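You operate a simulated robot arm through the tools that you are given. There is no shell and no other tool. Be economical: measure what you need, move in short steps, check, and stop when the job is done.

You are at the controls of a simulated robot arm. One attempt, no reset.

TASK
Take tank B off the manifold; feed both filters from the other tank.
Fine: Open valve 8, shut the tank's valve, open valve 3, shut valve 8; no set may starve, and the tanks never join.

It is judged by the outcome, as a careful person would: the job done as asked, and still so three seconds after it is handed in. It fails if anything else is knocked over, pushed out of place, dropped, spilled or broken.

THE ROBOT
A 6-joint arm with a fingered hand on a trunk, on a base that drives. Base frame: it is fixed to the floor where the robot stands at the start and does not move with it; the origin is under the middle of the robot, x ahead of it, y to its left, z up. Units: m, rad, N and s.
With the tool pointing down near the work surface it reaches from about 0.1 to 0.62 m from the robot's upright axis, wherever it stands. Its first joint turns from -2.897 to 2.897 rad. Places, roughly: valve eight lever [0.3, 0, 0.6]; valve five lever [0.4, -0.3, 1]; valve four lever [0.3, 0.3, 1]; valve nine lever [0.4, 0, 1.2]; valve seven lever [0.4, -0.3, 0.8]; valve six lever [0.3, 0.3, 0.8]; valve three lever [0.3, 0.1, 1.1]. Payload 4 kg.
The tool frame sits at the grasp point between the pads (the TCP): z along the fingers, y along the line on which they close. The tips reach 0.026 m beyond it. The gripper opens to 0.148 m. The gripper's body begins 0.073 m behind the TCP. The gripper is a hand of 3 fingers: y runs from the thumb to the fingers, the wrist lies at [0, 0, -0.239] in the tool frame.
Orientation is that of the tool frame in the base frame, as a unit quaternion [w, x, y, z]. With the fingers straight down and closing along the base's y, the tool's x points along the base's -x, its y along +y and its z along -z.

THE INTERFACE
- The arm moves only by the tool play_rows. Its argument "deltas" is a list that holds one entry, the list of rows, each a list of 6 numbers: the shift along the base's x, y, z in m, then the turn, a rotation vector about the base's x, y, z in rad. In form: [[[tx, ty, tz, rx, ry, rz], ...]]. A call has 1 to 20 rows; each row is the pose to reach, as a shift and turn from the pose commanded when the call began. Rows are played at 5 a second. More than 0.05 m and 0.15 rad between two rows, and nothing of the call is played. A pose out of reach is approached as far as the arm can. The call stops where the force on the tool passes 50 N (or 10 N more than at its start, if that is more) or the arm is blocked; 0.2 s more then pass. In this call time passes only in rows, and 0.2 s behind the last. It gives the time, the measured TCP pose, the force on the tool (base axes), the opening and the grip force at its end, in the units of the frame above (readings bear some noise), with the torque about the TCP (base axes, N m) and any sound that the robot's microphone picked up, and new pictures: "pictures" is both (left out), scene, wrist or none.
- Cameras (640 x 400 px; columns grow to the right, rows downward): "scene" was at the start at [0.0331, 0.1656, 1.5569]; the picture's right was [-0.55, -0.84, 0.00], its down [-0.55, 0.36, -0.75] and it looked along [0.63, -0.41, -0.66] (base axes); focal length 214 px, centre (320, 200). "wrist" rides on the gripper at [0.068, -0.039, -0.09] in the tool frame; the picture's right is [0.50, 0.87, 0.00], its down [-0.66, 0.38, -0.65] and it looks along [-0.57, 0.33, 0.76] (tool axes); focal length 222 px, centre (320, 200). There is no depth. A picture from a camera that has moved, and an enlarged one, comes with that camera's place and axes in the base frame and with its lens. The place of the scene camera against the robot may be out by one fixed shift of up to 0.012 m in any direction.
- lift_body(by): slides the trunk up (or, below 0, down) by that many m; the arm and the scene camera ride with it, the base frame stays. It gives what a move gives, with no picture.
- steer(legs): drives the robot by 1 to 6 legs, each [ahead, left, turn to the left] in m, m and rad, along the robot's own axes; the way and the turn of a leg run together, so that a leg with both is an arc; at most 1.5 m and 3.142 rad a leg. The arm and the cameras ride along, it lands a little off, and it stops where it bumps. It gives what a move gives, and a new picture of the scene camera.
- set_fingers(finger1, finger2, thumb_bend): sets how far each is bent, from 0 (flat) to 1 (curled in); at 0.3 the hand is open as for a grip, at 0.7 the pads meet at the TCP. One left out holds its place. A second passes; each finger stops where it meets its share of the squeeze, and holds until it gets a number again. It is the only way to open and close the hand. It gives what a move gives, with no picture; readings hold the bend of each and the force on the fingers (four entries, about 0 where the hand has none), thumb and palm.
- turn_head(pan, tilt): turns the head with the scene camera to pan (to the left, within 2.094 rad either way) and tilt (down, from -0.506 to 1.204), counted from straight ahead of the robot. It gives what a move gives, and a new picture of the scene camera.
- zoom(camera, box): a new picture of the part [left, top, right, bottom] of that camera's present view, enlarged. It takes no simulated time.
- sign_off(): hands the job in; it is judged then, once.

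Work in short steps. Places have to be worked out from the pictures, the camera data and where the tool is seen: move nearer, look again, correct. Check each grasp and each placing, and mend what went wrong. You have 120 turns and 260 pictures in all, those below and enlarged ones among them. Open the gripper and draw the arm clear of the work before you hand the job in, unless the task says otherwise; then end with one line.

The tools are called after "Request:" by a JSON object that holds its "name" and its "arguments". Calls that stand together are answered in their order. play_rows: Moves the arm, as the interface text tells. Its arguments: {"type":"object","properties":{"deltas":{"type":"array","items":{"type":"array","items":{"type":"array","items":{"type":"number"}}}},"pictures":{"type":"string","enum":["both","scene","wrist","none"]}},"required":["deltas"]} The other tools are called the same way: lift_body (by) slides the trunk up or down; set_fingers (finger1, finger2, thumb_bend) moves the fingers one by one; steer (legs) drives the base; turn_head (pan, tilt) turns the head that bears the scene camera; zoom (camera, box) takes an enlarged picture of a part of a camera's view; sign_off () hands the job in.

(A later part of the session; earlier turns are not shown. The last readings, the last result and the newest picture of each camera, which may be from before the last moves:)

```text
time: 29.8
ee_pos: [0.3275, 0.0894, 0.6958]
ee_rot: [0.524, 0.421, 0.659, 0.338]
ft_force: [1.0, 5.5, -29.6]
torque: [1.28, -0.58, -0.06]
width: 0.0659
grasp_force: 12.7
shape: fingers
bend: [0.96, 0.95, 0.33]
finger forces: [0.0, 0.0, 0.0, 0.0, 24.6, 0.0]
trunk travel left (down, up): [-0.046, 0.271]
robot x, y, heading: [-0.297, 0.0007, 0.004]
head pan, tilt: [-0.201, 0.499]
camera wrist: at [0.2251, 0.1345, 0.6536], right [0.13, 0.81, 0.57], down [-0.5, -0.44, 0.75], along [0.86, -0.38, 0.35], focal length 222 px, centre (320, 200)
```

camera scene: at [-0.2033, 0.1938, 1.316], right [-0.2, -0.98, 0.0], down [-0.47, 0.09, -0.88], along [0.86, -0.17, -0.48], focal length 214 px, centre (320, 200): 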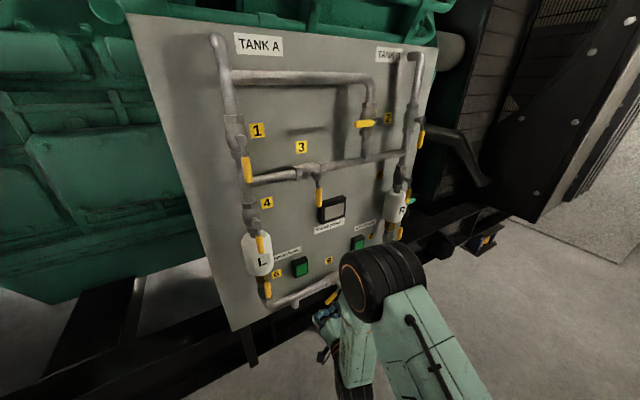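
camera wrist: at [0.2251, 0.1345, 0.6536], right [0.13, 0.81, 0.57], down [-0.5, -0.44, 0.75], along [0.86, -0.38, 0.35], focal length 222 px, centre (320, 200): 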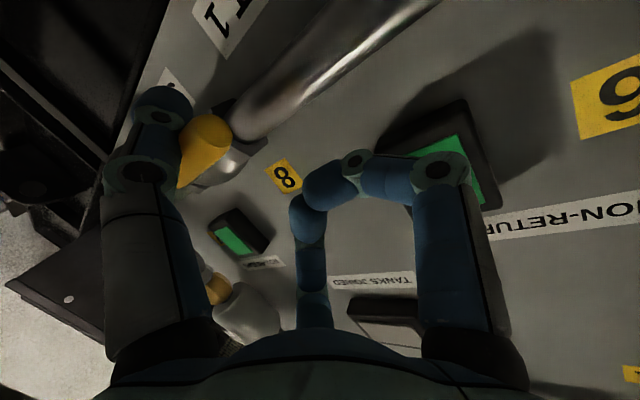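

Thumb force rose to 25 N with the lever in line with the pipe, so valve 8 is at its open stop. I back out and check.

Request:
{"name": "play_rows", "arguments": {"deltas": [[[0, 0, -0.02, 0, 0, 0], [-0.04, 0, -0.02, 0, 0, 0], [-0.08, 0, -0.02, 0, 0, 0], [-0.12, -0.0, 0.02, 0, 0, 0], [-0.12, 0, 0.06, 0, 0, 0], [-0.12, 0, 0.1, 0, 0, 0]]]}}

Request:
{"name": "zoom", "arguments": {"camera": "scene", "box": [240, 170, 440, 320]}}

```text
refused: row 4 steps farther than a row can; nothing moved
```

```text
2.67 times, centred on (340, 245) of scene
camera zoom: at [-0.2005, 0.1946, 1.3155], right [-0.2, -0.98, 0.0], down [-0.47, 0.09, -0.88], along [0.86, -0.17, -0.48], focal length 572 px, centre (267, 80)
```

zoom: 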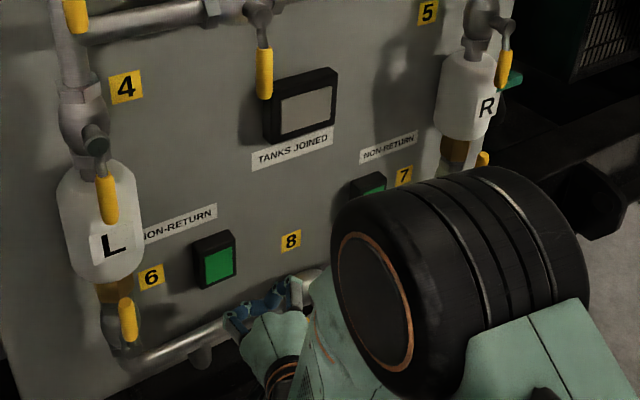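

Request:
{"name": "play_rows", "arguments": {"deltas": [[[0, 0, -0.02, 0, 0, 0], [-0.04, 0, -0.02, 0, 0, 0], [-0.08, 0, -0.02, 0, 0, 0], [-0.12, -0.0, 0.0, 0, 0, 0], [-0.12, 0, 0.04, 0, 0, 0], [-0.12, 0, 0.08, 0, 0, 0], [-0.12, 0, 0.12, 0, 0, 0]]]}}

Request:
{"name": "zoom", "arguments": {"camera": "scene", "box": [240, 170, 440, 320]}}

```text
time: 31.4
ee_pos: [0.2069, 0.0869, 0.8182]
ee_rot: [0.526, 0.421, 0.656, 0.34]
ft_force: [0.2, 0.0, 0.0]
torque: [-0.02, 0.0, -0.01]
width: 0.0523
grasp_force: 0.0
shape: fingers
bend: [0.96, 0.95, 0.4]
finger forces: [0.0, 0.0, 0.0, 0.0, 0.0, 0.0]
trunk travel left (down, up): [-0.046, 0.271]
robot x, y, heading: [-0.2989, -0.0015, -0.005]
head pan, tilt: [-0.201, 0.499]
camera scene: at [-0.2037, 0.1937, 1.316], right [-0.2, -0.98, 0.0], down [-0.47, 0.09, -0.88], along [0.86, -0.17, -0.48], focal length 214 px, centre (320, 200)
camera wrist: at [0.1049, 0.1323, 0.7754], right [0.12, 0.81, 0.57], down [-0.5, -0.44, 0.74], along [0.85, -0.38, 0.36], focal length 222 px, centre (320, 200)
```

scene: 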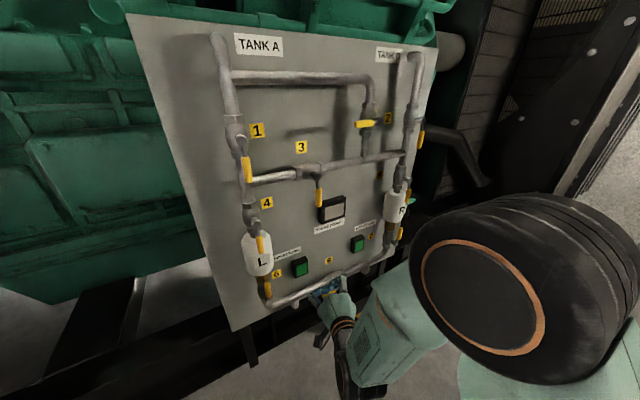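
wrist: 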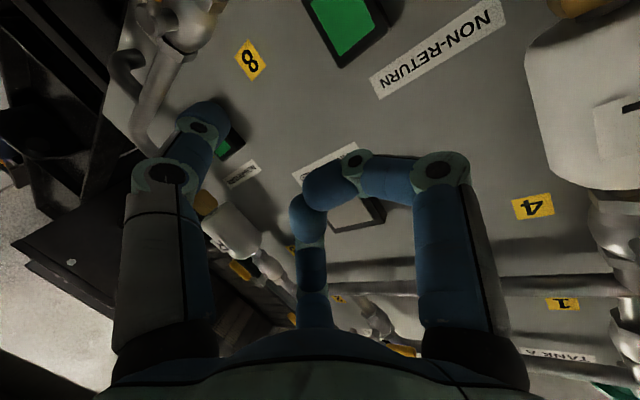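

```text
2.67 times, centred on (340, 245) of scene
camera zoom: at [-0.2037, 0.1937, 1.316], right [-0.2, -0.98, 0.0], down [-0.47, 0.09, -0.88], along [0.86, -0.17, -0.48], focal length 572 px, centre (267, 80)
```

zoom: 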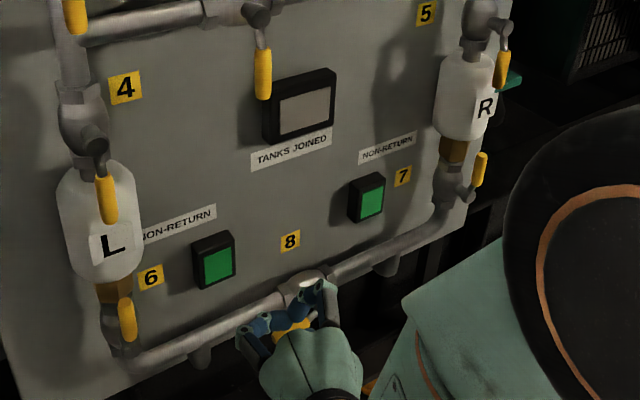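

Valve 8's lever now lies along its pipe and the lamps are unchanged. Now I retreat, unroll the hand and rise toward valve 2, which I estimate has its knob near (0.40, −0.235, 1.225).

Request:
{"name": "play_rows", "arguments": {"deltas": [[[-0.02, -0.01, 0.03, -0.14, 0, 0.027], [-0.04, -0.02, 0.06, -0.28, 0, 0.054], [-0.05, -0.04, 0.09, -0.42, 0, 0.081], [-0.05, -0.06, 0.12, -0.56, 0, 0.108], [-0.05, -0.08, 0.15, -0.7, 0, 0.135], [-0.05, -0.1, 0.18, -0.84, 0, 0.162], [-0.05, -0.12, 0.21, -0.98, 0, 0.189], [-0.05, -0.14, 0.24, -1.12, 0, 0.216]]], "pictures": "scene"}}

Request:
{"name": "zoom", "arguments": {"camera": "scene", "box": [240, 170, 440, 320]}}

Request:
{"name": "lift_body", "arguments": {"by": 0.12}}

```text
time: 33.2
ee_pos: [0.1562, -0.0501, 1.0591]
ee_rot: [0.631, 0.007, 0.775, -0.008]
ft_force: [0.7, -0.5, 0.0]
torque: [-0.04, 0.01, -0.02]
width: 0.0522
grasp_force: 0.1
shape: fingers
bend: [0.96, 0.95, 0.4]
finger forces: [0.0, 0.1, 0.1, 0.1, 0.1, 0.0]
out of reach, approached as far as the arm can: row 2, 3, 4, 5
trunk travel left (down, up): [-0.046, 0.271]
robot x, y, heading: [-0.2982, 0.0015, 0.003]
head pan, tilt: [-0.201, 0.499]
camera scene: at [-0.2033, 0.1939, 1.316], right [-0.2, -0.98, 0.0], down [-0.47, 0.09, -0.88], along [0.86, -0.17, -0.48], focal length 214 px, centre (320, 200)
```

scene: 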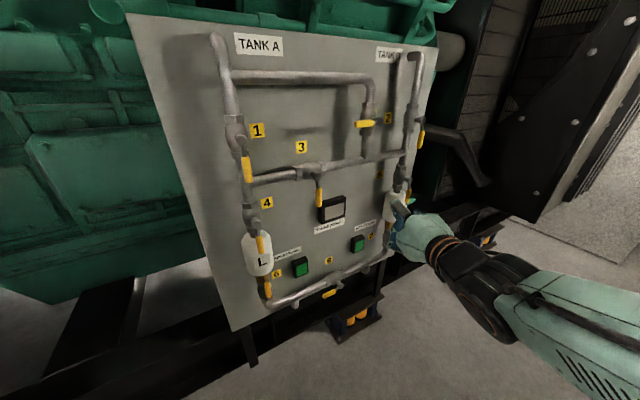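

```text
2.67 times, centred on (340, 245) of scene
camera zoom: at [-0.2033, 0.1939, 1.316], right [-0.2, -0.98, 0.0], down [-0.47, 0.09, -0.88], along [0.86, -0.17, -0.48], focal length 572 px, centre (267, 80)
```

zoom: 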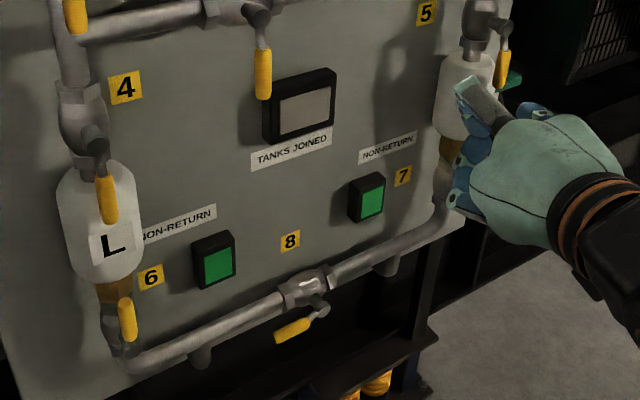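

```text
time: 34.7
ee_pos: [0.1573, -0.0519, 1.1795]
ee_rot: [0.632, 0.007, 0.775, -0.007]
ft_force: [-0.2, 0.5, 0.4]
torque: [0.01, -0.01, -0.02]
width: 0.0523
grasp_force: 0.1
shape: fingers
bend: [0.96, 0.95, 0.4]
finger forces: [0.1, 0.1, 0.2, 0.0, 0.0, 0.0]
trunk travel left (down, up): [-0.166, 0.151]
robot x, y, heading: [-0.2948, -0.0007, 0.001]
head pan, tilt: [-0.201, 0.499]
```

Valve 8 is confirmed open, its lever parallel to the pipe. Now I move in front of valve 2 and look.

Request:
{"name": "play_rows", "arguments": {"deltas": [[[0.02, -0.035, 0, 0, 0, 0], [0.05, -0.07, 0, 0, 0, 0], [0.08, -0.105, -0.005, 0, 0, 0], [0.12, -0.14, -0.01, 0, 0, 0]]]}}

```text
refused: row 4 steps farther than a row can; nothing moved
```

Request:
{"name": "play_rows", "arguments": {"deltas": [[[0.025, -0.035, 0, 0, 0, 0], [0.055, -0.07, 0, 0, 0, 0], [0.085, -0.105, -0.005, 0, 0, 0], [0.115, -0.14, -0.01, 0, 0, 0]]]}}

```text
time: 35.7
ee_pos: [0.2721, -0.1921, 1.1679]
ee_rot: [0.632, 0.008, 0.775, -0.008]
ft_force: [-0.7, -0.2, 0.7]
torque: [-0.01, 0.0, 0.0]
width: 0.0523
grasp_force: 0.1
shape: fingers
bend: [0.96, 0.95, 0.4]
finger forces: [0.0, 0.1, 0.0, 0.0, 0.1, 0.1]
trunk travel left (down, up): [-0.166, 0.151]
robot x, y, heading: [-0.3002, -0.0008, 0.002]
head pan, tilt: [-0.201, 0.499]
camera scene: at [-0.2375, 0.193, 1.4435], right [-0.2, -0.98, 0.0], down [-0.47, 0.09, -0.88], along [0.86, -0.17, -0.48], focal length 214 px, centre (320, 200)
camera wrist: at [0.1698, -0.2292, 1.1202], right [-0.08, 0.87, -0.49], down [-0.5, 0.39, 0.77], along [0.86, 0.31, 0.4], focal length 222 px, centre (320, 200)
```

scene: 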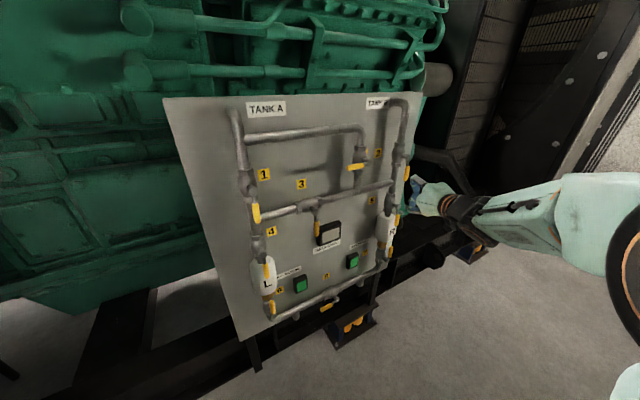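
wrist: 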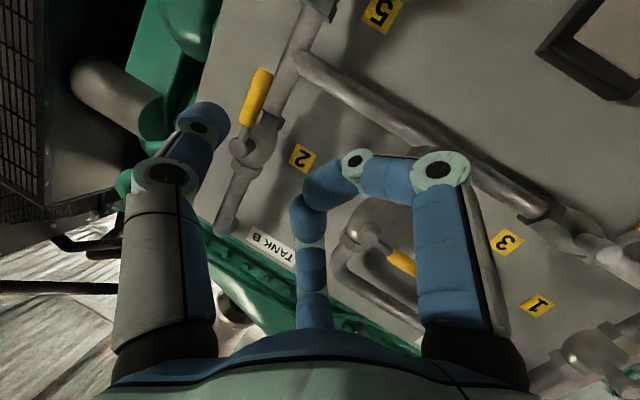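

Valve 2's lever is at y≈−0.25 with its knob at z≈1.21 and tip at z≈1.136. I'll slide the fork over it, thumb on the right.

Request:
{"name": "play_rows", "arguments": {"deltas": [[[0.03, -0.02, -0.012, 0, 0, 0], [0.06, -0.022, -0.012, 0, 0, 0], [0.085, -0.022, -0.012, 0, 0, 0]]], "pictures": "wrist"}}

```text
time: 36.5
ee_pos: [0.3568, -0.2132, 1.1556]
ee_rot: [0.631, 0.008, 0.776, -0.008]
ft_force: [0.1, -0.2, 0.0]
torque: [-0.01, 0.01, 0.02]
width: 0.0524
grasp_force: 0.0
shape: fingers
bend: [0.96, 0.95, 0.4]
finger forces: [0.0, 0.1, 0.0, 0.0, 0.0, 0.1]
trunk travel left (down, up): [-0.166, 0.151]
robot x, y, heading: [-0.2997, 0.002, 0.005]
head pan, tilt: [-0.201, 0.499]
camera wrist: at [0.2552, -0.2506, 1.1071], right [-0.08, 0.87, -0.49], down [-0.5, 0.39, 0.77], along [0.86, 0.31, 0.4], focal length 222 px, centre (320, 200)
```

wrist: 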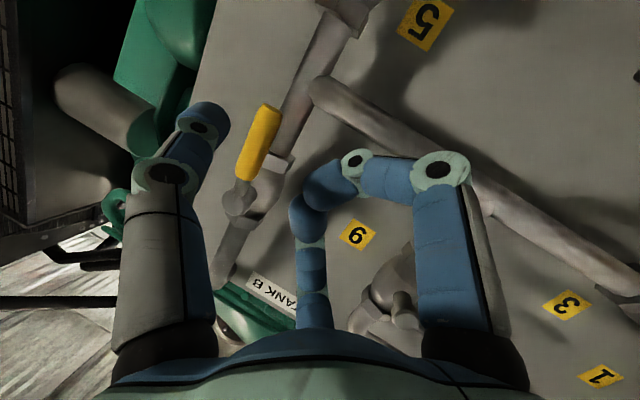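

Request:
{"name": "play_rows", "arguments": {"deltas": [[[0.015, -0.006, 0, 0, 0, 0], [0.03, -0.006, 0, 0, 0, 0], [0.043, -0.006, 0, 0, 0, 0]]], "pictures": "wrist"}}

```text
time: 37.3
ee_pos: [0.3989, -0.2194, 1.1573]
ee_rot: [0.631, 0.008, 0.776, -0.009]
ft_force: [-0.5, 1.1, -0.7]
torque: [0.01, -0.02, 0.0]
width: 0.0524
grasp_force: 0.0
shape: fingers
bend: [0.96, 0.95, 0.4]
finger forces: [0.1, 0.0, 0.0, 0.0, 0.0, 0.0]
trunk travel left (down, up): [-0.166, 0.151]
robot x, y, heading: [-0.2945, 0.0045, 0.0]
head pan, tilt: [-0.201, 0.499]
camera wrist: at [0.2971, -0.2568, 1.1089], right [-0.08, 0.87, -0.49], down [-0.5, 0.39, 0.77], along [0.86, 0.31, 0.4], focal length 222 px, centre (320, 200)
```

wrist: 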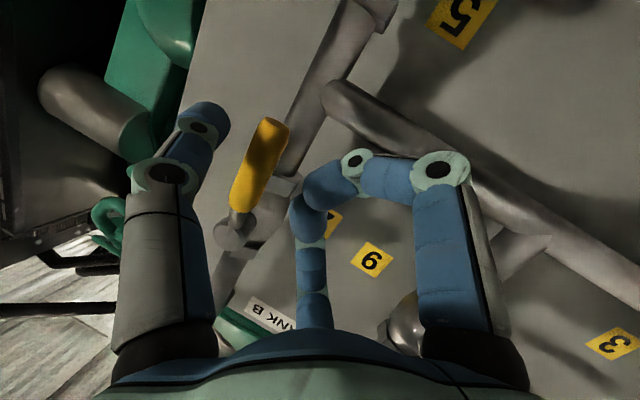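

This view matches the start pose used at valve 8, giving valve 2's pivot as about y −0.256, z 1.22. I move in and try a gentle pull toward +y.

Request:
{"name": "play_rows", "arguments": {"deltas": [[[0.022, 0, 0, 0, 0, 0], [0.021, 0.012, 0, 0, 0, 0], [0.019, 0.024, 0.001, 0, 0, 0], [0.016, 0.034, 0.003, 0, 0, 0]]], "pictures": "wrist"}}

```text
time: 38.3
ee_pos: [0.4165, -0.193, 1.157]
ee_rot: [0.631, 0.011, 0.776, -0.008]
ft_force: [5.3, -21.8, -2.1]
torque: [0.15, -0.01, 0.39]
width: 0.0652
grasp_force: 8.8
shape: fingers
bend: [0.96, 0.95, 0.33]
finger forces: [0.1, 0.0, 0.0, 0.0, 18.0, 0.1]
trunk travel left (down, up): [-0.166, 0.151]
robot x, y, heading: [-0.2977, -0.0017, 0.002]
head pan, tilt: [-0.201, 0.499]
camera wrist: at [0.3129, -0.2281, 1.1098], right [-0.08, 0.87, -0.49], down [-0.5, 0.39, 0.78], along [0.86, 0.3, 0.4], focal length 222 px, centre (320, 200)
```

wrist: 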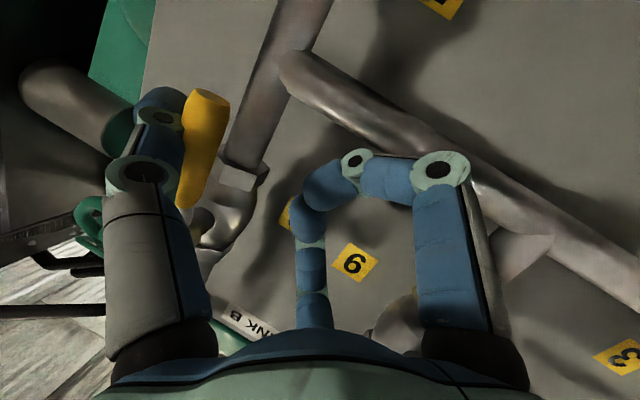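

Lever 2 won't move toward +y (18 N, no turn), so it closes toward −y. I'll back out, bend the thumb a bit more, pre-roll the hand and push with the thumb's back from the left.

Request:
{"name": "play_rows", "arguments": {"deltas": [[[0, -0.03, 0, 0, 0, 0], [-0.045, -0.03, 0, 0, 0, 0], [-0.09, -0.03, 0, 0, 0, 0], [-0.09, -0.012, -0.005, -0.14, 0, 0.027], [-0.09, -0.005, -0.01, -0.28, 0, 0.054], [-0.09, 0.0, -0.015, -0.42, 0, 0.081], [-0.09, 0.005, -0.017, -0.49, 0.01, 0.095]]], "pictures": "none"}}

Request:
{"name": "set_fingers", "arguments": {"finger1": 1.0, "finger2": 1.0, "thumb_bend": 0.5}}

Request:
{"name": "play_rows", "arguments": {"deltas": [[[0.01, 0, 0, 0, 0, 0]]]}}

```text
time: 39.9
ee_pos: [0.3256, -0.1802, 1.1431]
ee_rot: [0.611, -0.182, 0.752, -0.166]
ft_force: [0.6, 0.0, -0.7]
torque: [-0.01, 0.01, 0.01]
width: 0.0524
grasp_force: 0.0
shape: fingers
bend: [0.96, 0.95, 0.4]
finger forces: [0.0, 0.1, 0.0, 0.1, 0.1, 0.0]
trunk travel left (down, up): [-0.166, 0.151]
robot x, y, heading: [-0.2961, 0.0001, 0.003]
head pan, tilt: [-0.201, 0.499]
```

```text
time: 40.9
ee_pos: [0.3261, -0.1796, 1.1434]
ee_rot: [0.611, -0.182, 0.753, -0.165]
ft_force: [-0.7, -0.3, -0.5]
torque: [-0.01, 0.02, -0.02]
width: 0.0384
grasp_force: 0.2
shape: fingers
bend: [0.96, 0.96, 0.5]
finger forces: [0.0, 0.0, 0.1, 0.0, 0.1, 0.1]
trunk travel left (down, up): [-0.166, 0.151]
robot x, y, heading: [-0.2978, -0.0022, -0.006]
head pan, tilt: [-0.201, 0.499]
```

```text
time: 41.3
ee_pos: [0.3363, -0.1815, 1.1432]
ee_rot: [0.61, -0.182, 0.753, -0.167]
ft_force: [0.3, 0.0, -0.3]
torque: [0.01, 0.03, 0.0]
width: 0.0387
grasp_force: 0.1
shape: fingers
bend: [0.96, 0.96, 0.5]
finger forces: [0.0, 0.0, 0.0, 0.0, 0.1, 0.1]
trunk travel left (down, up): [-0.166, 0.151]
robot x, y, heading: [-0.2984, -0.004, 0.0]
head pan, tilt: [-0.201, 0.499]
camera scene: at [-0.238, 0.1937, 1.4435], right [-0.2, -0.98, 0.0], down [-0.47, 0.09, -0.88], along [0.86, -0.17, -0.48], focal length 214 px, centre (320, 200)
camera wrist: at [0.2376, -0.2449, 1.1217], right [-0.16, 0.52, -0.84], down [-0.54, 0.66, 0.51], along [0.82, 0.54, 0.18], focal length 222 px, centre (320, 200)
```

scene: 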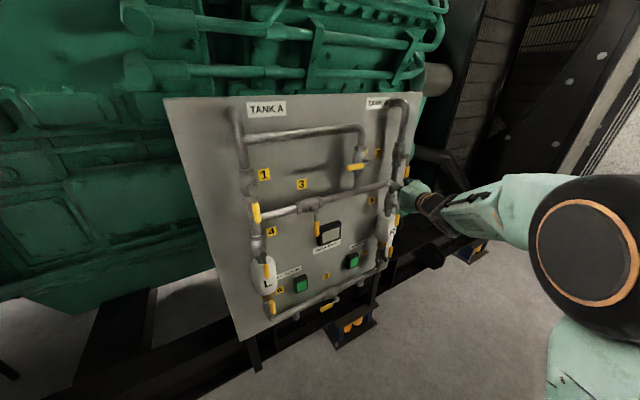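
wrist: 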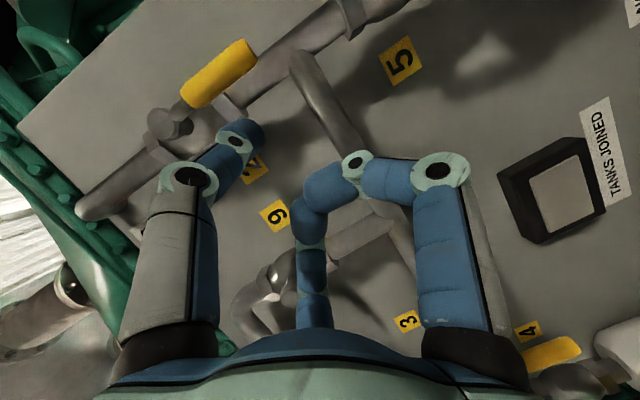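

Request:
{"name": "play_rows", "arguments": {"deltas": [[[0.04, 0, 0, 0, 0, 0], [0.08, 0, 0, 0, 0, 0], [0.08, -0.015, -0.003, 0, 0, 0], [0.081, -0.03, -0.005, 0, 0, 0]]], "pictures": "wrist"}}

```text
time: 42.3
ee_pos: [0.4172, -0.2029, 1.1414]
ee_rot: [0.613, -0.187, 0.75, -0.166]
ft_force: [-3.8, 27.9, 9.9]
torque: [-0.3, -0.24, 0.59]
width: 0.0172
grasp_force: 13.5
shape: fingers
bend: [0.96, 0.96, 0.62]
finger forces: [0.0, 0.0, 0.0, 0.0, 27.5, 0.0]
trunk travel left (down, up): [-0.166, 0.151]
robot x, y, heading: [-0.2977, -0.002, 0.006]
head pan, tilt: [-0.201, 0.499]
camera wrist: at [0.3198, -0.2676, 1.1193], right [-0.15, 0.52, -0.84], down [-0.55, 0.66, 0.51], along [0.82, 0.54, 0.18], focal length 222 px, centre (320, 200)
```

wrist: 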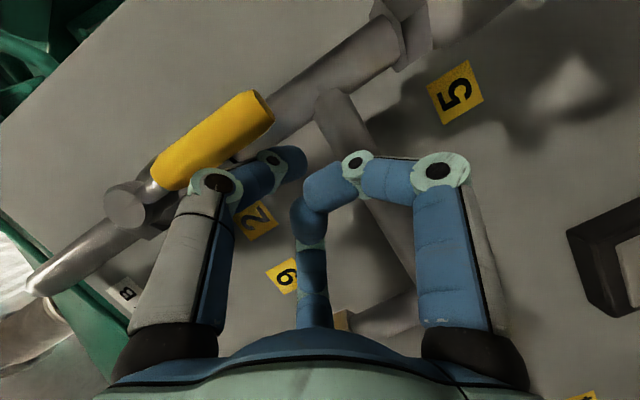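

The thumb gives way at 28 N and the lever hasn't turned, so valve 2 is stiffer. By analogy with valve 8 it should close toward −y. I'll release, curl the thumb fully so its knuckle is backed, and look.

Request:
{"name": "play_rows", "arguments": {"deltas": [[[0, 0.025, -0.005, 0, 0, 0]]], "pictures": "none"}}

Request:
{"name": "set_fingers", "arguments": {"thumb_bend": 1.0}}

Request:
{"name": "play_rows", "arguments": {"deltas": [[[0, 0, -0.005, 0, 0, 0]]]}}

Request:
{"name": "zoom", "arguments": {"camera": "scene", "box": [350, 80, 470, 260]}}

```text
time: 42.7
ee_pos: [0.4159, -0.1881, 1.13]
ee_rot: [0.609, -0.181, 0.754, -0.167]
ft_force: [-5.5, 7.8, 0.1]
torque: [-0.08, -0.06, -0.05]
width: 0.0289
grasp_force: 4.5
shape: fingers
bend: [0.96, 0.96, 0.55]
finger forces: [0.1, 0.0, 0.1, 0.0, 8.9, 0.0]
trunk travel left (down, up): [-0.166, 0.151]
robot x, y, heading: [-0.298, 0.0031, 0.003]
head pan, tilt: [-0.201, 0.499]
```

```text
time: 43.7
ee_pos: [0.4168, -0.1875, 1.1402]
ee_rot: [0.615, -0.182, 0.749, -0.167]
ft_force: [7.4, -8.7, 40.2]
torque: [-0.04, -0.63, -0.12]
width: 0.0041
grasp_force: 22.8
shape: fingers
bend: [0.98, 0.99, 0.82]
finger forces: [0.0, 0.0, 0.0, 0.0, 45.3, 0.0]
trunk travel left (down, up): [-0.166, 0.151]
robot x, y, heading: [-0.3005, -0.0008, 0.0]
head pan, tilt: [-0.201, 0.499]
```

```text
time: 44.2
ee_pos: [0.4174, -0.1858, 1.1367]
ee_rot: [0.616, -0.182, 0.748, -0.169]
ft_force: [-5.0, -0.4, 2.7]
torque: [0.02, -0.01, 0.05]
width: 0.003
grasp_force: 0.0
shape: fingers
bend: [1.0, 1.0, 0.87]
finger forces: [0.1, 0.0, 0.1, 0.0, 0.0, 0.0]
trunk travel left (down, up): [-0.166, 0.151]
robot x, y, heading: [-0.299, -0.0044, -0.001]
head pan, tilt: [-0.201, 0.499]
stopped in row 1: the force on the tool passed its limit at 52 N (the readings are from after the stop); the commanded pose is now the measured one
camera scene: at [-0.2386, 0.1933, 1.4431], right [-0.2, -0.98, 0.0], down [-0.47, 0.09, -0.88], along [0.86, -0.17, -0.48], focal length 214 px, centre (320, 200)
camera wrist: at [0.3197, -0.2509, 1.1134], right [-0.14, 0.52, -0.84], down [-0.55, 0.66, 0.5], along [0.82, 0.54, 0.19], focal length 222 px, centre (320, 200)
```

scene: 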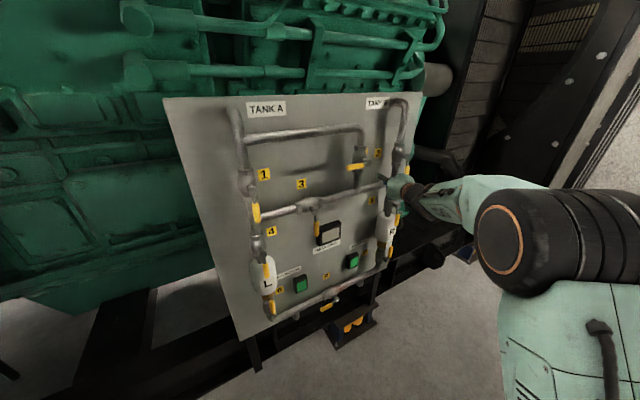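
wrist: 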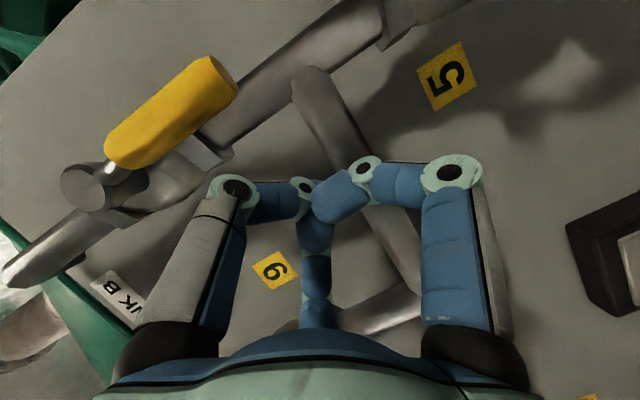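

```text
2.22 times, centred on (410, 170) of scene
camera zoom: at [-0.2386, 0.1933, 1.4431], right [-0.2, -0.98, 0.0], down [-0.47, 0.09, -0.88], along [0.86, -0.17, -0.48], focal length 477 px, centre (120, 267)
```

zoom: 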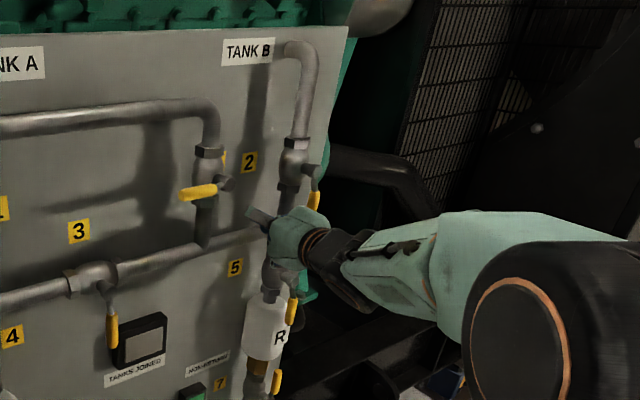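

The thumb had hooked the pipe area; it's free now. The curled thumb knuckle sits beside the lever near its tip, so I'll go slightly deeper and push toward −y with the backed knuckle.

Request:
{"name": "play_rows", "arguments": {"deltas": [[[0.007, 0, 0, 0, 0, 0], [0.013, 0, 0, 0, 0, 0], [0.013, -0.01, 0, 0, 0, 0], [0.013, -0.018, 0, 0, 0, 0], [0.014, -0.026, 0, 0, 0, 0]]], "pictures": "wrist"}}

```text
time: 45.4
ee_pos: [0.4304, -0.2115, 1.1382]
ee_rot: [0.617, -0.184, 0.747, -0.168]
ft_force: [-13.1, 3.0, 5.8]
torque: [0.02, 0.15, 0.19]
width: 0.0026
grasp_force: 24.3
shape: fingers
bend: [1.0, 1.0, 0.92]
finger forces: [0.0, 0.1, 0.0, 0.1, 49.7, 0.1]
trunk travel left (down, up): [-0.166, 0.151]
robot x, y, heading: [-0.2985, -0.0005, -0.003]
head pan, tilt: [-0.201, 0.499]
camera wrist: at [0.3332, -0.2742, 1.1148], right [-0.14, 0.52, -0.84], down [-0.55, 0.66, 0.5], along [0.82, 0.54, 0.19], focal length 222 px, centre (320, 200)
```

wrist: 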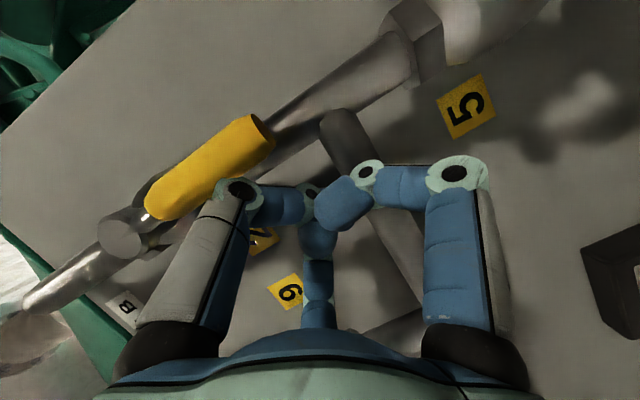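

Request:
{"name": "play_rows", "arguments": {"deltas": [[[0.001, -0.008, 0, 0, 0, 0], [0.002, -0.016, 0, 0, 0, 0], [0.003, -0.024, 0.001, 0, 0, 0]]], "pictures": "wrist"}}

```text
time: 46.2
ee_pos: [0.4353, -0.2359, 1.1365]
ee_rot: [0.616, -0.183, 0.748, -0.168]
ft_force: [-5.8, 1.7, 0.8]
torque: [0.01, 0.0, 0.01]
width: 0.0029
grasp_force: 0.6
shape: fingers
bend: [1.0, 1.0, 0.89]
finger forces: [0.1, 0.1, 0.0, 0.1, 1.2, 0.0]
trunk travel left (down, up): [-0.166, 0.151]
robot x, y, heading: [-0.2954, -0.0023, 0.002]
head pan, tilt: [-0.201, 0.499]
camera wrist: at [0.3375, -0.2999, 1.1136], right [-0.14, 0.52, -0.84], down [-0.55, 0.66, 0.5], along [0.82, 0.54, 0.19], focal length 222 px, centre (320, 200)
```

wrist: 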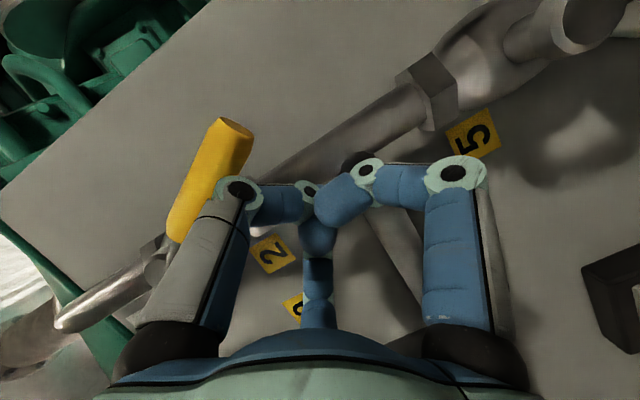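

It's turning toward −y with light force. I continue along the arc, rolling the hand along with the lever.

Request:
{"name": "play_rows", "arguments": {"deltas": [[[0.001, -0.01, 0.001, -0.07, 0, 0.014], [0.002, -0.0205, 0.002, -0.14, 0, 0.027], [0.004, -0.029, 0.005, -0.21, 0, 0.041], [0.005, -0.038, 0.008, -0.28, 0, 0.054], [0.006, -0.046, 0.0125, -0.35, 0, 0.068]]], "pictures": "wrist"}}

```text
time: 47.4
ee_pos: [0.4404, -0.2826, 1.1493]
ee_rot: [0.579, -0.312, 0.701, -0.276]
ft_force: [-1.4, 1.1, -1.2]
torque: [0.03, -0.1, -0.05]
width: 0.0033
grasp_force: 0.4
shape: fingers
bend: [1.0, 1.0, 0.87]
finger forces: [0.0, 0.0, 0.0, 0.0, 1.0, 0.0]
trunk travel left (down, up): [-0.166, 0.151]
robot x, y, heading: [-0.2988, 0.0021, 0.004]
head pan, tilt: [-0.201, 0.499]
camera wrist: at [0.3465, -0.3572, 1.1506], right [-0.17, 0.19, -0.97], down [-0.6, 0.76, 0.25], along [0.78, 0.62, -0.02], focal length 222 px, centre (320, 200)
```

wrist: 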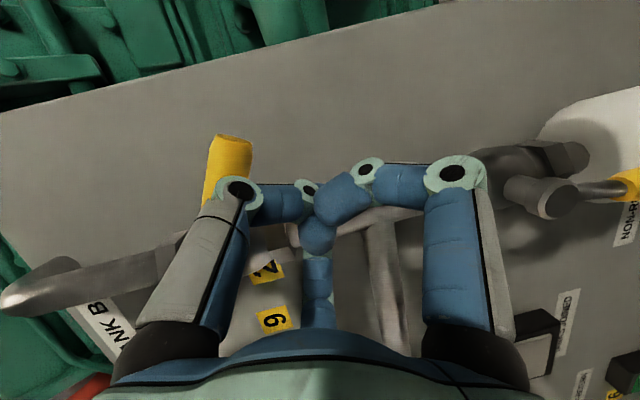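

Lever 2 is now nearly horizontal. I continue to the stop.

Request:
{"name": "play_rows", "arguments": {"deltas": [[[0.001, -0.006, 0.006, -0.07, 0, 0.013], [0.002, -0.01, 0.013, -0.1, 0, 0.02], [0.002, -0.012, 0.02, -0.12, 0, 0.023], [0.002, -0.013, 0.027, -0.12, 0, 0.023], [0.002, -0.013, 0.034, -0.12, 0, 0.023]]], "pictures": "wrist"}}

```text
time: 48.6
ee_pos: [0.4433, -0.2977, 1.18]
ee_rot: [0.561, -0.353, 0.682, -0.309]
ft_force: [-20.9, -1.9, -25.9]
torque: [0.46, -1.1, -0.33]
width: 0.0033
grasp_force: 21.8
shape: fingers
bend: [1.0, 1.0, 0.86]
finger forces: [0.0, 0.1, 0.0, 0.0, 44.5, 0.0]
trunk travel left (down, up): [-0.166, 0.151]
robot x, y, heading: [-0.2984, 0.0014, 0.001]
head pan, tilt: [-0.201, 0.499]
camera wrist: at [0.3505, -0.3731, 1.1903], right [-0.18, 0.07, -0.98], down [-0.62, 0.77, 0.17], along [0.77, 0.63, -0.09], focal length 222 px, centre (320, 200)
```

wrist: 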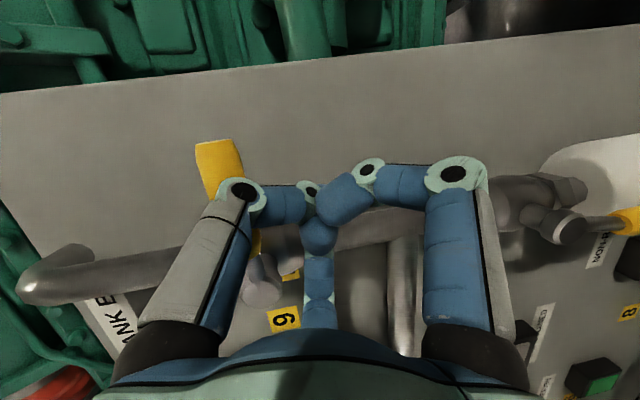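

44 N on the knuckle means the stop is reached, with lever 2 crosswise. I back out and verify.

Request:
{"name": "play_rows", "arguments": {"deltas": [[[0, 0, -0.02, 0, 0, 0], [-0.045, 0, -0.02, 0, 0, 0], [-0.09, 0, -0.02, 0, 0, 0], [-0.13, 0, -0.02, 0.14, 0, -0.027], [-0.16, 0.02, -0.04, 0.28, 0, -0.054], [-0.18, 0.05, -0.06, 0.42, 0, -0.081], [-0.19, 0.08, -0.08, 0.56, 0, -0.108], [-0.19, 0.12, -0.09, 0.7, 0, -0.135], [-0.19, 0.16, -0.1, 0.84, 0, -0.162], [-0.19, 0.2, -0.11, 0.98, 0, -0.189], [-0.19, 0.24, -0.12, 1.07, 0, -0.206]]]}}

Request:
{"name": "zoom", "arguments": {"camera": "scene", "box": [340, 80, 460, 200]}}

Request:
{"name": "zoom", "arguments": {"camera": "scene", "box": [240, 180, 420, 330]}}

```text
time: 51.0
ee_pos: [0.2503, -0.0546, 1.0634]
ee_rot: [0.632, 0.051, 0.773, 0.026]
ft_force: [-0.8, 0.2, -0.5]
torque: [0.0, -0.02, -0.01]
width: 0.0032
grasp_force: 0.0
shape: fingers
bend: [1.0, 1.0, 0.86]
finger forces: [0.0, 0.0, 0.0, 0.0, 0.0, 0.0]
trunk travel left (down, up): [-0.166, 0.151]
robot x, y, heading: [-0.3008, -0.0006, 0.005]
head pan, tilt: [-0.201, 0.499]
camera scene: at [-0.2383, 0.1942, 1.4434], right [-0.2, -0.98, 0.0], down [-0.47, 0.09, -0.88], along [0.86, -0.17, -0.48], focal length 214 px, centre (320, 200)
camera wrist: at [0.1473, -0.0828, 1.0118], right [-0.06, 0.92, -0.4], down [-0.49, 0.32, 0.81], along [0.87, 0.24, 0.43], focal length 222 px, centre (320, 200)
```

scene: 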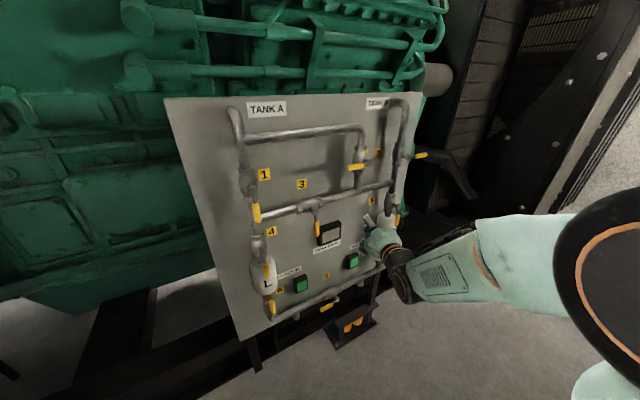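
wrist: 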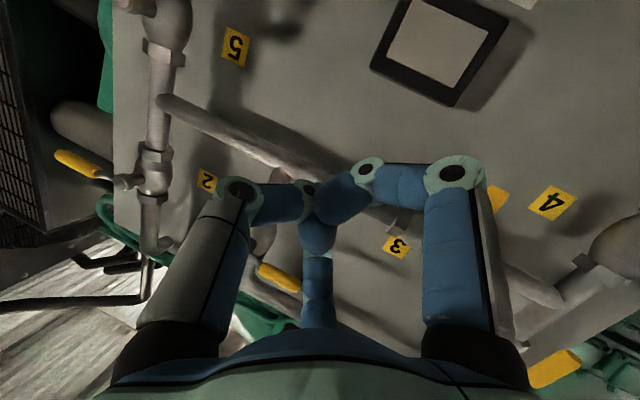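

```text
3.33 times, centred on (400, 140) of scene
camera zoom: at [-0.2383, 0.1942, 1.4434], right [-0.2, -0.98, 0.0], down [-0.47, 0.09, -0.88], along [0.86, -0.17, -0.48], focal length 715 px, centre (53, 400)
```

zoom: 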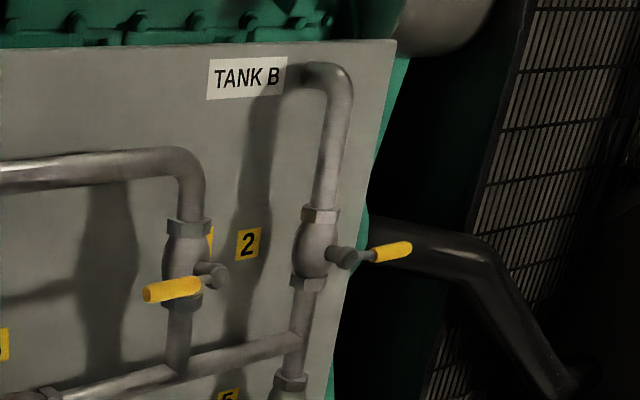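

```text
2.67 times, centred on (330, 255) of scene
camera zoom: at [-0.2383, 0.1942, 1.4434], right [-0.2, -0.98, 0.0], down [-0.47, 0.09, -0.88], along [0.86, -0.17, -0.48], focal length 572 px, centre (293, 53)
```

zoom: 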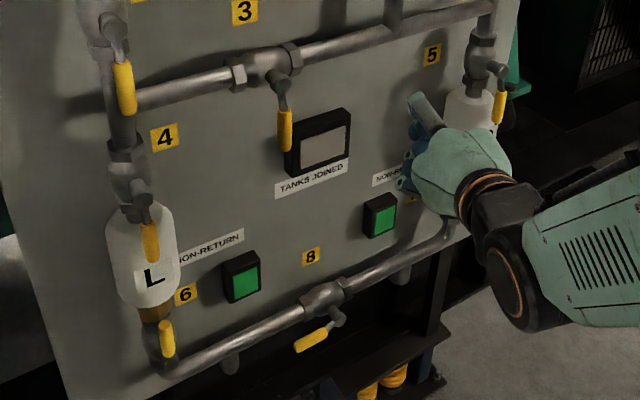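

Valve 2 is shut (lever crosswise) with both NON-RETURN lamps still green. Now to valve 3, whose knob I estimate near (0.32, 0.09, 1.10); I'll re-form the fork and move in front of it.

Request:
{"name": "play_rows", "arguments": {"deltas": [[[-0.03, 0.03, -0.01, 0, 0, 0], [-0.035, 0.07, -0.02, 0, 0, 0], [-0.035, 0.11, -0.025, 0, 0, 0], [-0.035, 0.15, -0.028, 0, 0, 0], [-0.035, 0.178, -0.028, 0, 0, 0]]], "pictures": "none"}}

Request:
{"name": "set_fingers", "arguments": {"finger1": 1.0, "finger2": 1.0, "thumb_bend": 0.4}}

Request:
{"name": "play_rows", "arguments": {"deltas": [[[0.0, 0, 0, 0, 0, 0]]]}}

```text
time: 52.2
ee_pos: [0.2167, 0.1221, 1.0374]
ee_rot: [0.632, 0.05, 0.773, 0.025]
ft_force: [0.7, -0.8, 0.0]
torque: [0.01, -0.04, -0.02]
width: 0.0034
grasp_force: 0.0
shape: fingers
bend: [1.0, 1.0, 0.86]
finger forces: [0.0, 0.0, 0.0, 0.0, 0.0, 0.1]
trunk travel left (down, up): [-0.166, 0.151]
robot x, y, heading: [-0.2994, -0.0011, 0.003]
head pan, tilt: [-0.201, 0.499]
```

```text
time: 53.2
ee_pos: [0.2167, 0.1221, 1.0362]
ee_rot: [0.631, 0.05, 0.774, 0.026]
ft_force: [0.5, 0.7, -0.7]
torque: [0.03, 0.01, -0.01]
width: 0.0546
grasp_force: 0.0
shape: fingers
bend: [0.97, 0.98, 0.4]
finger forces: [0.0, 0.0, 0.0, 0.0, 0.0, 0.0]
trunk travel left (down, up): [-0.166, 0.151]
robot x, y, heading: [-0.2998, -0.0004, 0.002]
head pan, tilt: [-0.201, 0.499]
```

```text
time: 53.6
ee_pos: [0.2176, 0.1229, 1.0361]
ee_rot: [0.632, 0.05, 0.773, 0.025]
ft_force: [-0.6, 0.0, 0.0]
torque: [-0.01, -0.02, -0.01]
width: 0.0548
grasp_force: 0.0
shape: fingers
bend: [0.97, 0.98, 0.4]
finger forces: [0.0, 0.0, 0.0, 0.0, 0.0, 0.0]
trunk travel left (down, up): [-0.166, 0.151]
robot x, y, heading: [-0.2997, -0.0018, -0.0]
head pan, tilt: [-0.201, 0.499]
camera scene: at [-0.2383, 0.1937, 1.4435], right [-0.2, -0.98, 0.0], down [-0.47, 0.09, -0.88], along [0.86, -0.17, -0.48], focal length 214 px, centre (320, 200)
camera wrist: at [0.1137, 0.0933, 0.9844], right [-0.06, 0.92, -0.4], down [-0.49, 0.32, 0.81], along [0.87, 0.25, 0.43], focal length 222 px, centre (320, 200)
```

scene: 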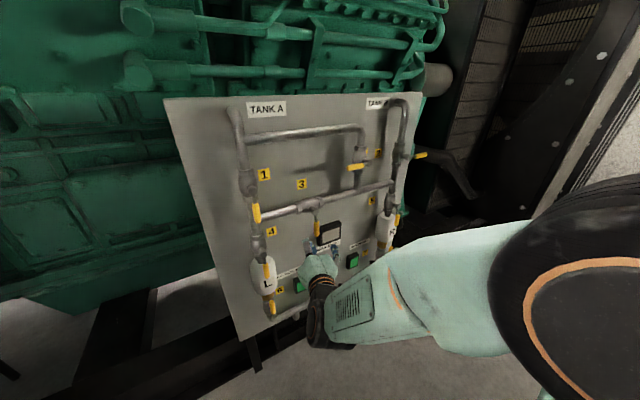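
wrist: 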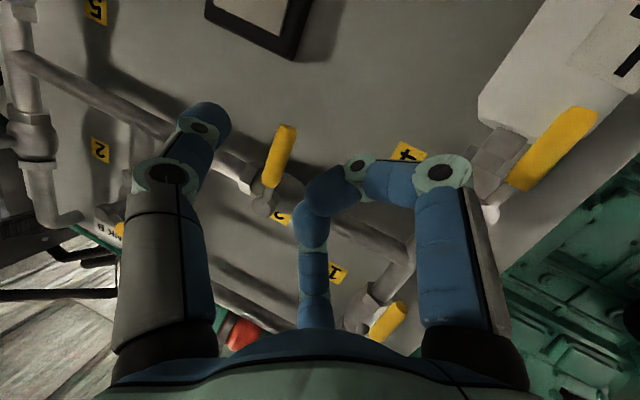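

Request:
{"name": "play_rows", "arguments": {"deltas": [[[0.03, 0.003, 0.015, 0, 0, 0], [0.06, 0.003, 0.018, 0, 0, 0], [0.075, 0.003, 0.018, 0, 0, 0]]], "pictures": "wrist"}}

```text
time: 54.4
ee_pos: [0.2929, 0.1241, 1.053]
ee_rot: [0.631, 0.05, 0.773, 0.026]
ft_force: [0.4, -1.1, 0.0]
torque: [0.0, 0.01, 0.01]
width: 0.0547
grasp_force: 0.0
shape: fingers
bend: [0.97, 0.98, 0.4]
finger forces: [0.0, 0.0, 0.0, 0.0, 0.0, 0.0]
trunk travel left (down, up): [-0.166, 0.151]
robot x, y, heading: [-0.2981, 0.0033, 0.008]
head pan, tilt: [-0.201, 0.499]
camera wrist: at [0.1902, 0.0952, 1.0018], right [-0.06, 0.92, -0.4], down [-0.49, 0.32, 0.81], along [0.87, 0.24, 0.43], focal length 222 px, centre (320, 200)
```

wrist: 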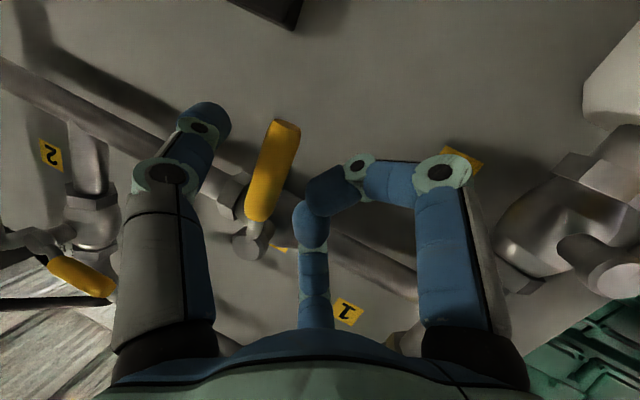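

Pivot of valve 3 is about (y 0.0965, z 1.108). Valve 1's and 4's levers stand near y≈0.265, so I'll keep the fingers away from them by rolling the hand ahead of the lever.

Request:
{"name": "play_rows", "arguments": {"deltas": [[[0.004, -0.001, 0.011, 0.137, 0, -0.027], [0.008, -0.002, 0.021, 0.274, 0, -0.053], [0.012, -0.003, 0.0285, 0.363, 0, -0.07], [0.014, 0.006, 0.03, 0.45, 0, -0.086], [0.014, 0.0128, 0.0368, 0.55, 0, -0.106], [0.014, 0.0165, 0.043, 0.69, 0, -0.133]]], "pictures": "wrist"}}

```text
time: 55.8
ee_pos: [0.3058, 0.1411, 1.0949]
ee_rot: [0.578, 0.311, 0.714, 0.245]
ft_force: [-3.3, -3.7, -0.2]
torque: [-0.08, 0.14, -0.09]
width: 0.0575
grasp_force: 2.0
shape: fingers
bend: [0.97, 0.98, 0.39]
finger forces: [0.0, 0.0, 0.0, 0.0, 3.9, 0.1]
trunk travel left (down, up): [-0.166, 0.151]
robot x, y, heading: [-0.2978, 0.0006, 0.003]
head pan, tilt: [-0.201, 0.499]
camera wrist: at [0.203, 0.1657, 1.0426], right [0.07, 0.96, 0.28], down [-0.49, -0.21, 0.85], along [0.87, -0.2, 0.45], focal length 222 px, centre (320, 200)
```

wrist: 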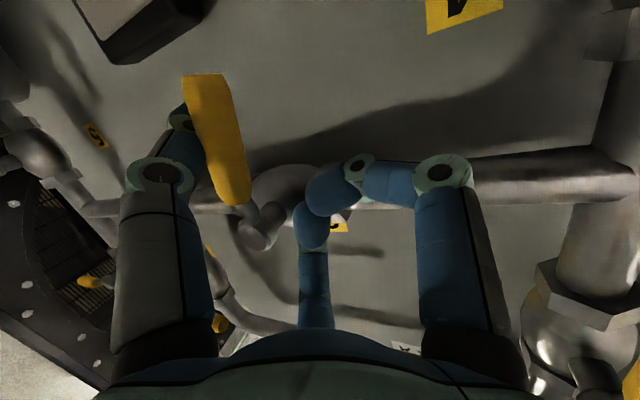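

Light force (4 N) and the lever is starting to turn toward +y. I continue.

Request:
{"name": "play_rows", "arguments": {"deltas": [[[0, 0.002, 0.005, 0.1, 0, -0.019], [0, 0.003, 0.01, 0.2, 0, -0.038], [0, 0.002, 0.017, 0.34, 0, -0.066], [-0.001, 0.0023, 0.0244, 0.48, 0, -0.093], [-0.002, 0.0014, 0.032, 0.62, 0, -0.12], [-0.003, 0.0, 0.038, 0.75, 0, -0.146]]], "pictures": "wrist"}}

```text
time: 57.2
ee_pos: [0.3046, 0.1414, 1.1354]
ee_rot: [0.44, 0.551, 0.55, 0.448]
ft_force: [-2.9, -2.8, -1.5]
torque: [-0.16, 0.1, 0.04]
width: 0.0568
grasp_force: 2.0
shape: fingers
bend: [0.97, 0.98, 0.39]
finger forces: [0.1, 0.0, 0.0, 0.0, 3.5, 0.0]
trunk travel left (down, up): [-0.166, 0.151]
robot x, y, heading: [-0.2985, -0.0009, -0.001]
head pan, tilt: [-0.201, 0.499]
camera wrist: at [0.2072, 0.2087, 1.1171], right [0.18, 0.49, 0.85], down [-0.55, -0.66, 0.5], along [0.81, -0.56, 0.15], focal length 222 px, centre (320, 200)
```

wrist: 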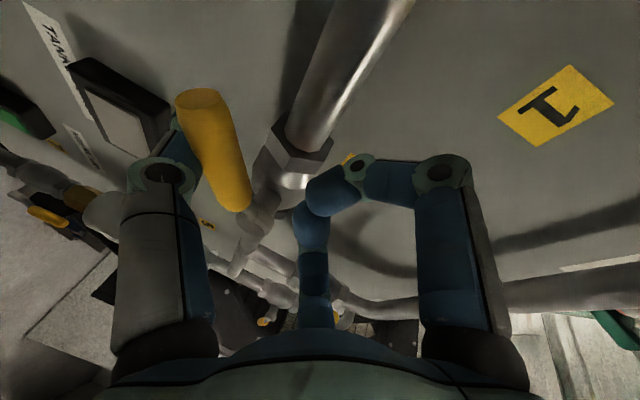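

Request:
{"name": "play_rows", "arguments": {"deltas": [[[0, -0.001, 0.006, 0.07, 0, -0.014], [0, -0.003, 0.012, 0.15, 0, -0.028], [-0.001, -0.004, 0.019, 0.22, 0, -0.042], [-0.002, -0.004, 0.026, 0.28, 0, -0.053], [-0.003, -0.004, 0.032, 0.28, 0, -0.053]]], "pictures": "wrist"}}

```text
time: 58.4
ee_pos: [0.3033, 0.1351, 1.1613]
ee_rot: [0.369, 0.624, 0.47, 0.504]
ft_force: [3.5, -14.5, -30.3]
torque: [-1.44, -0.99, 0.31]
width: 0.0645
grasp_force: 13.4
shape: fingers
bend: [0.97, 0.98, 0.35]
finger forces: [0.0, 0.0, 0.0, 0.0, 26.7, 0.0]
trunk travel left (down, up): [-0.166, 0.151]
robot x, y, heading: [-0.2992, 0.0011, -0.0]
head pan, tilt: [-0.201, 0.499]
camera wrist: at [0.2113, 0.2108, 1.1637], right [0.21, 0.23, 0.95], down [-0.59, -0.75, 0.31], along [0.78, -0.63, -0.02], focal length 222 px, centre (320, 200)
```

wrist: 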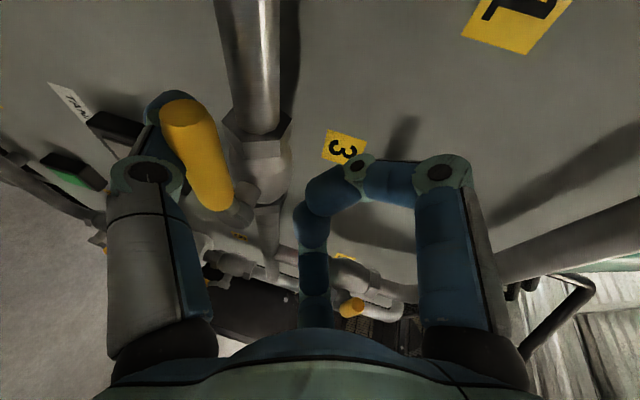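

Request:
{"name": "play_rows", "arguments": {"deltas": [[[0, 0, 0.004, 0, 0, 0], [0, 0, 0.009, 0, 0, 0]]], "pictures": "wrist"}}

```text
time: 59.0
ee_pos: [0.3034, 0.1366, 1.1686]
ee_rot: [0.368, 0.624, 0.472, 0.503]
ft_force: [4.3, -16.0, -46.0]
torque: [-2.1, -1.46, 0.41]
width: 0.0719
grasp_force: 19.0
shape: fingers
bend: [0.97, 0.98, 0.32]
finger forces: [0.0, 0.0, 0.0, 0.0, 39.4, 0.0]
trunk travel left (down, up): [-0.166, 0.151]
robot x, y, heading: [-0.3007, 0.0021, 0.004]
head pan, tilt: [-0.201, 0.499]
camera wrist: at [0.2107, 0.211, 1.171], right [0.21, 0.23, 0.95], down [-0.59, -0.75, 0.31], along [0.78, -0.62, -0.02], focal length 222 px, centre (320, 200)
```

wrist: 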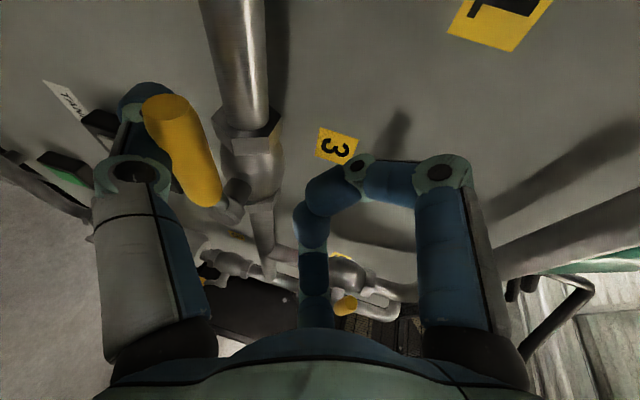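

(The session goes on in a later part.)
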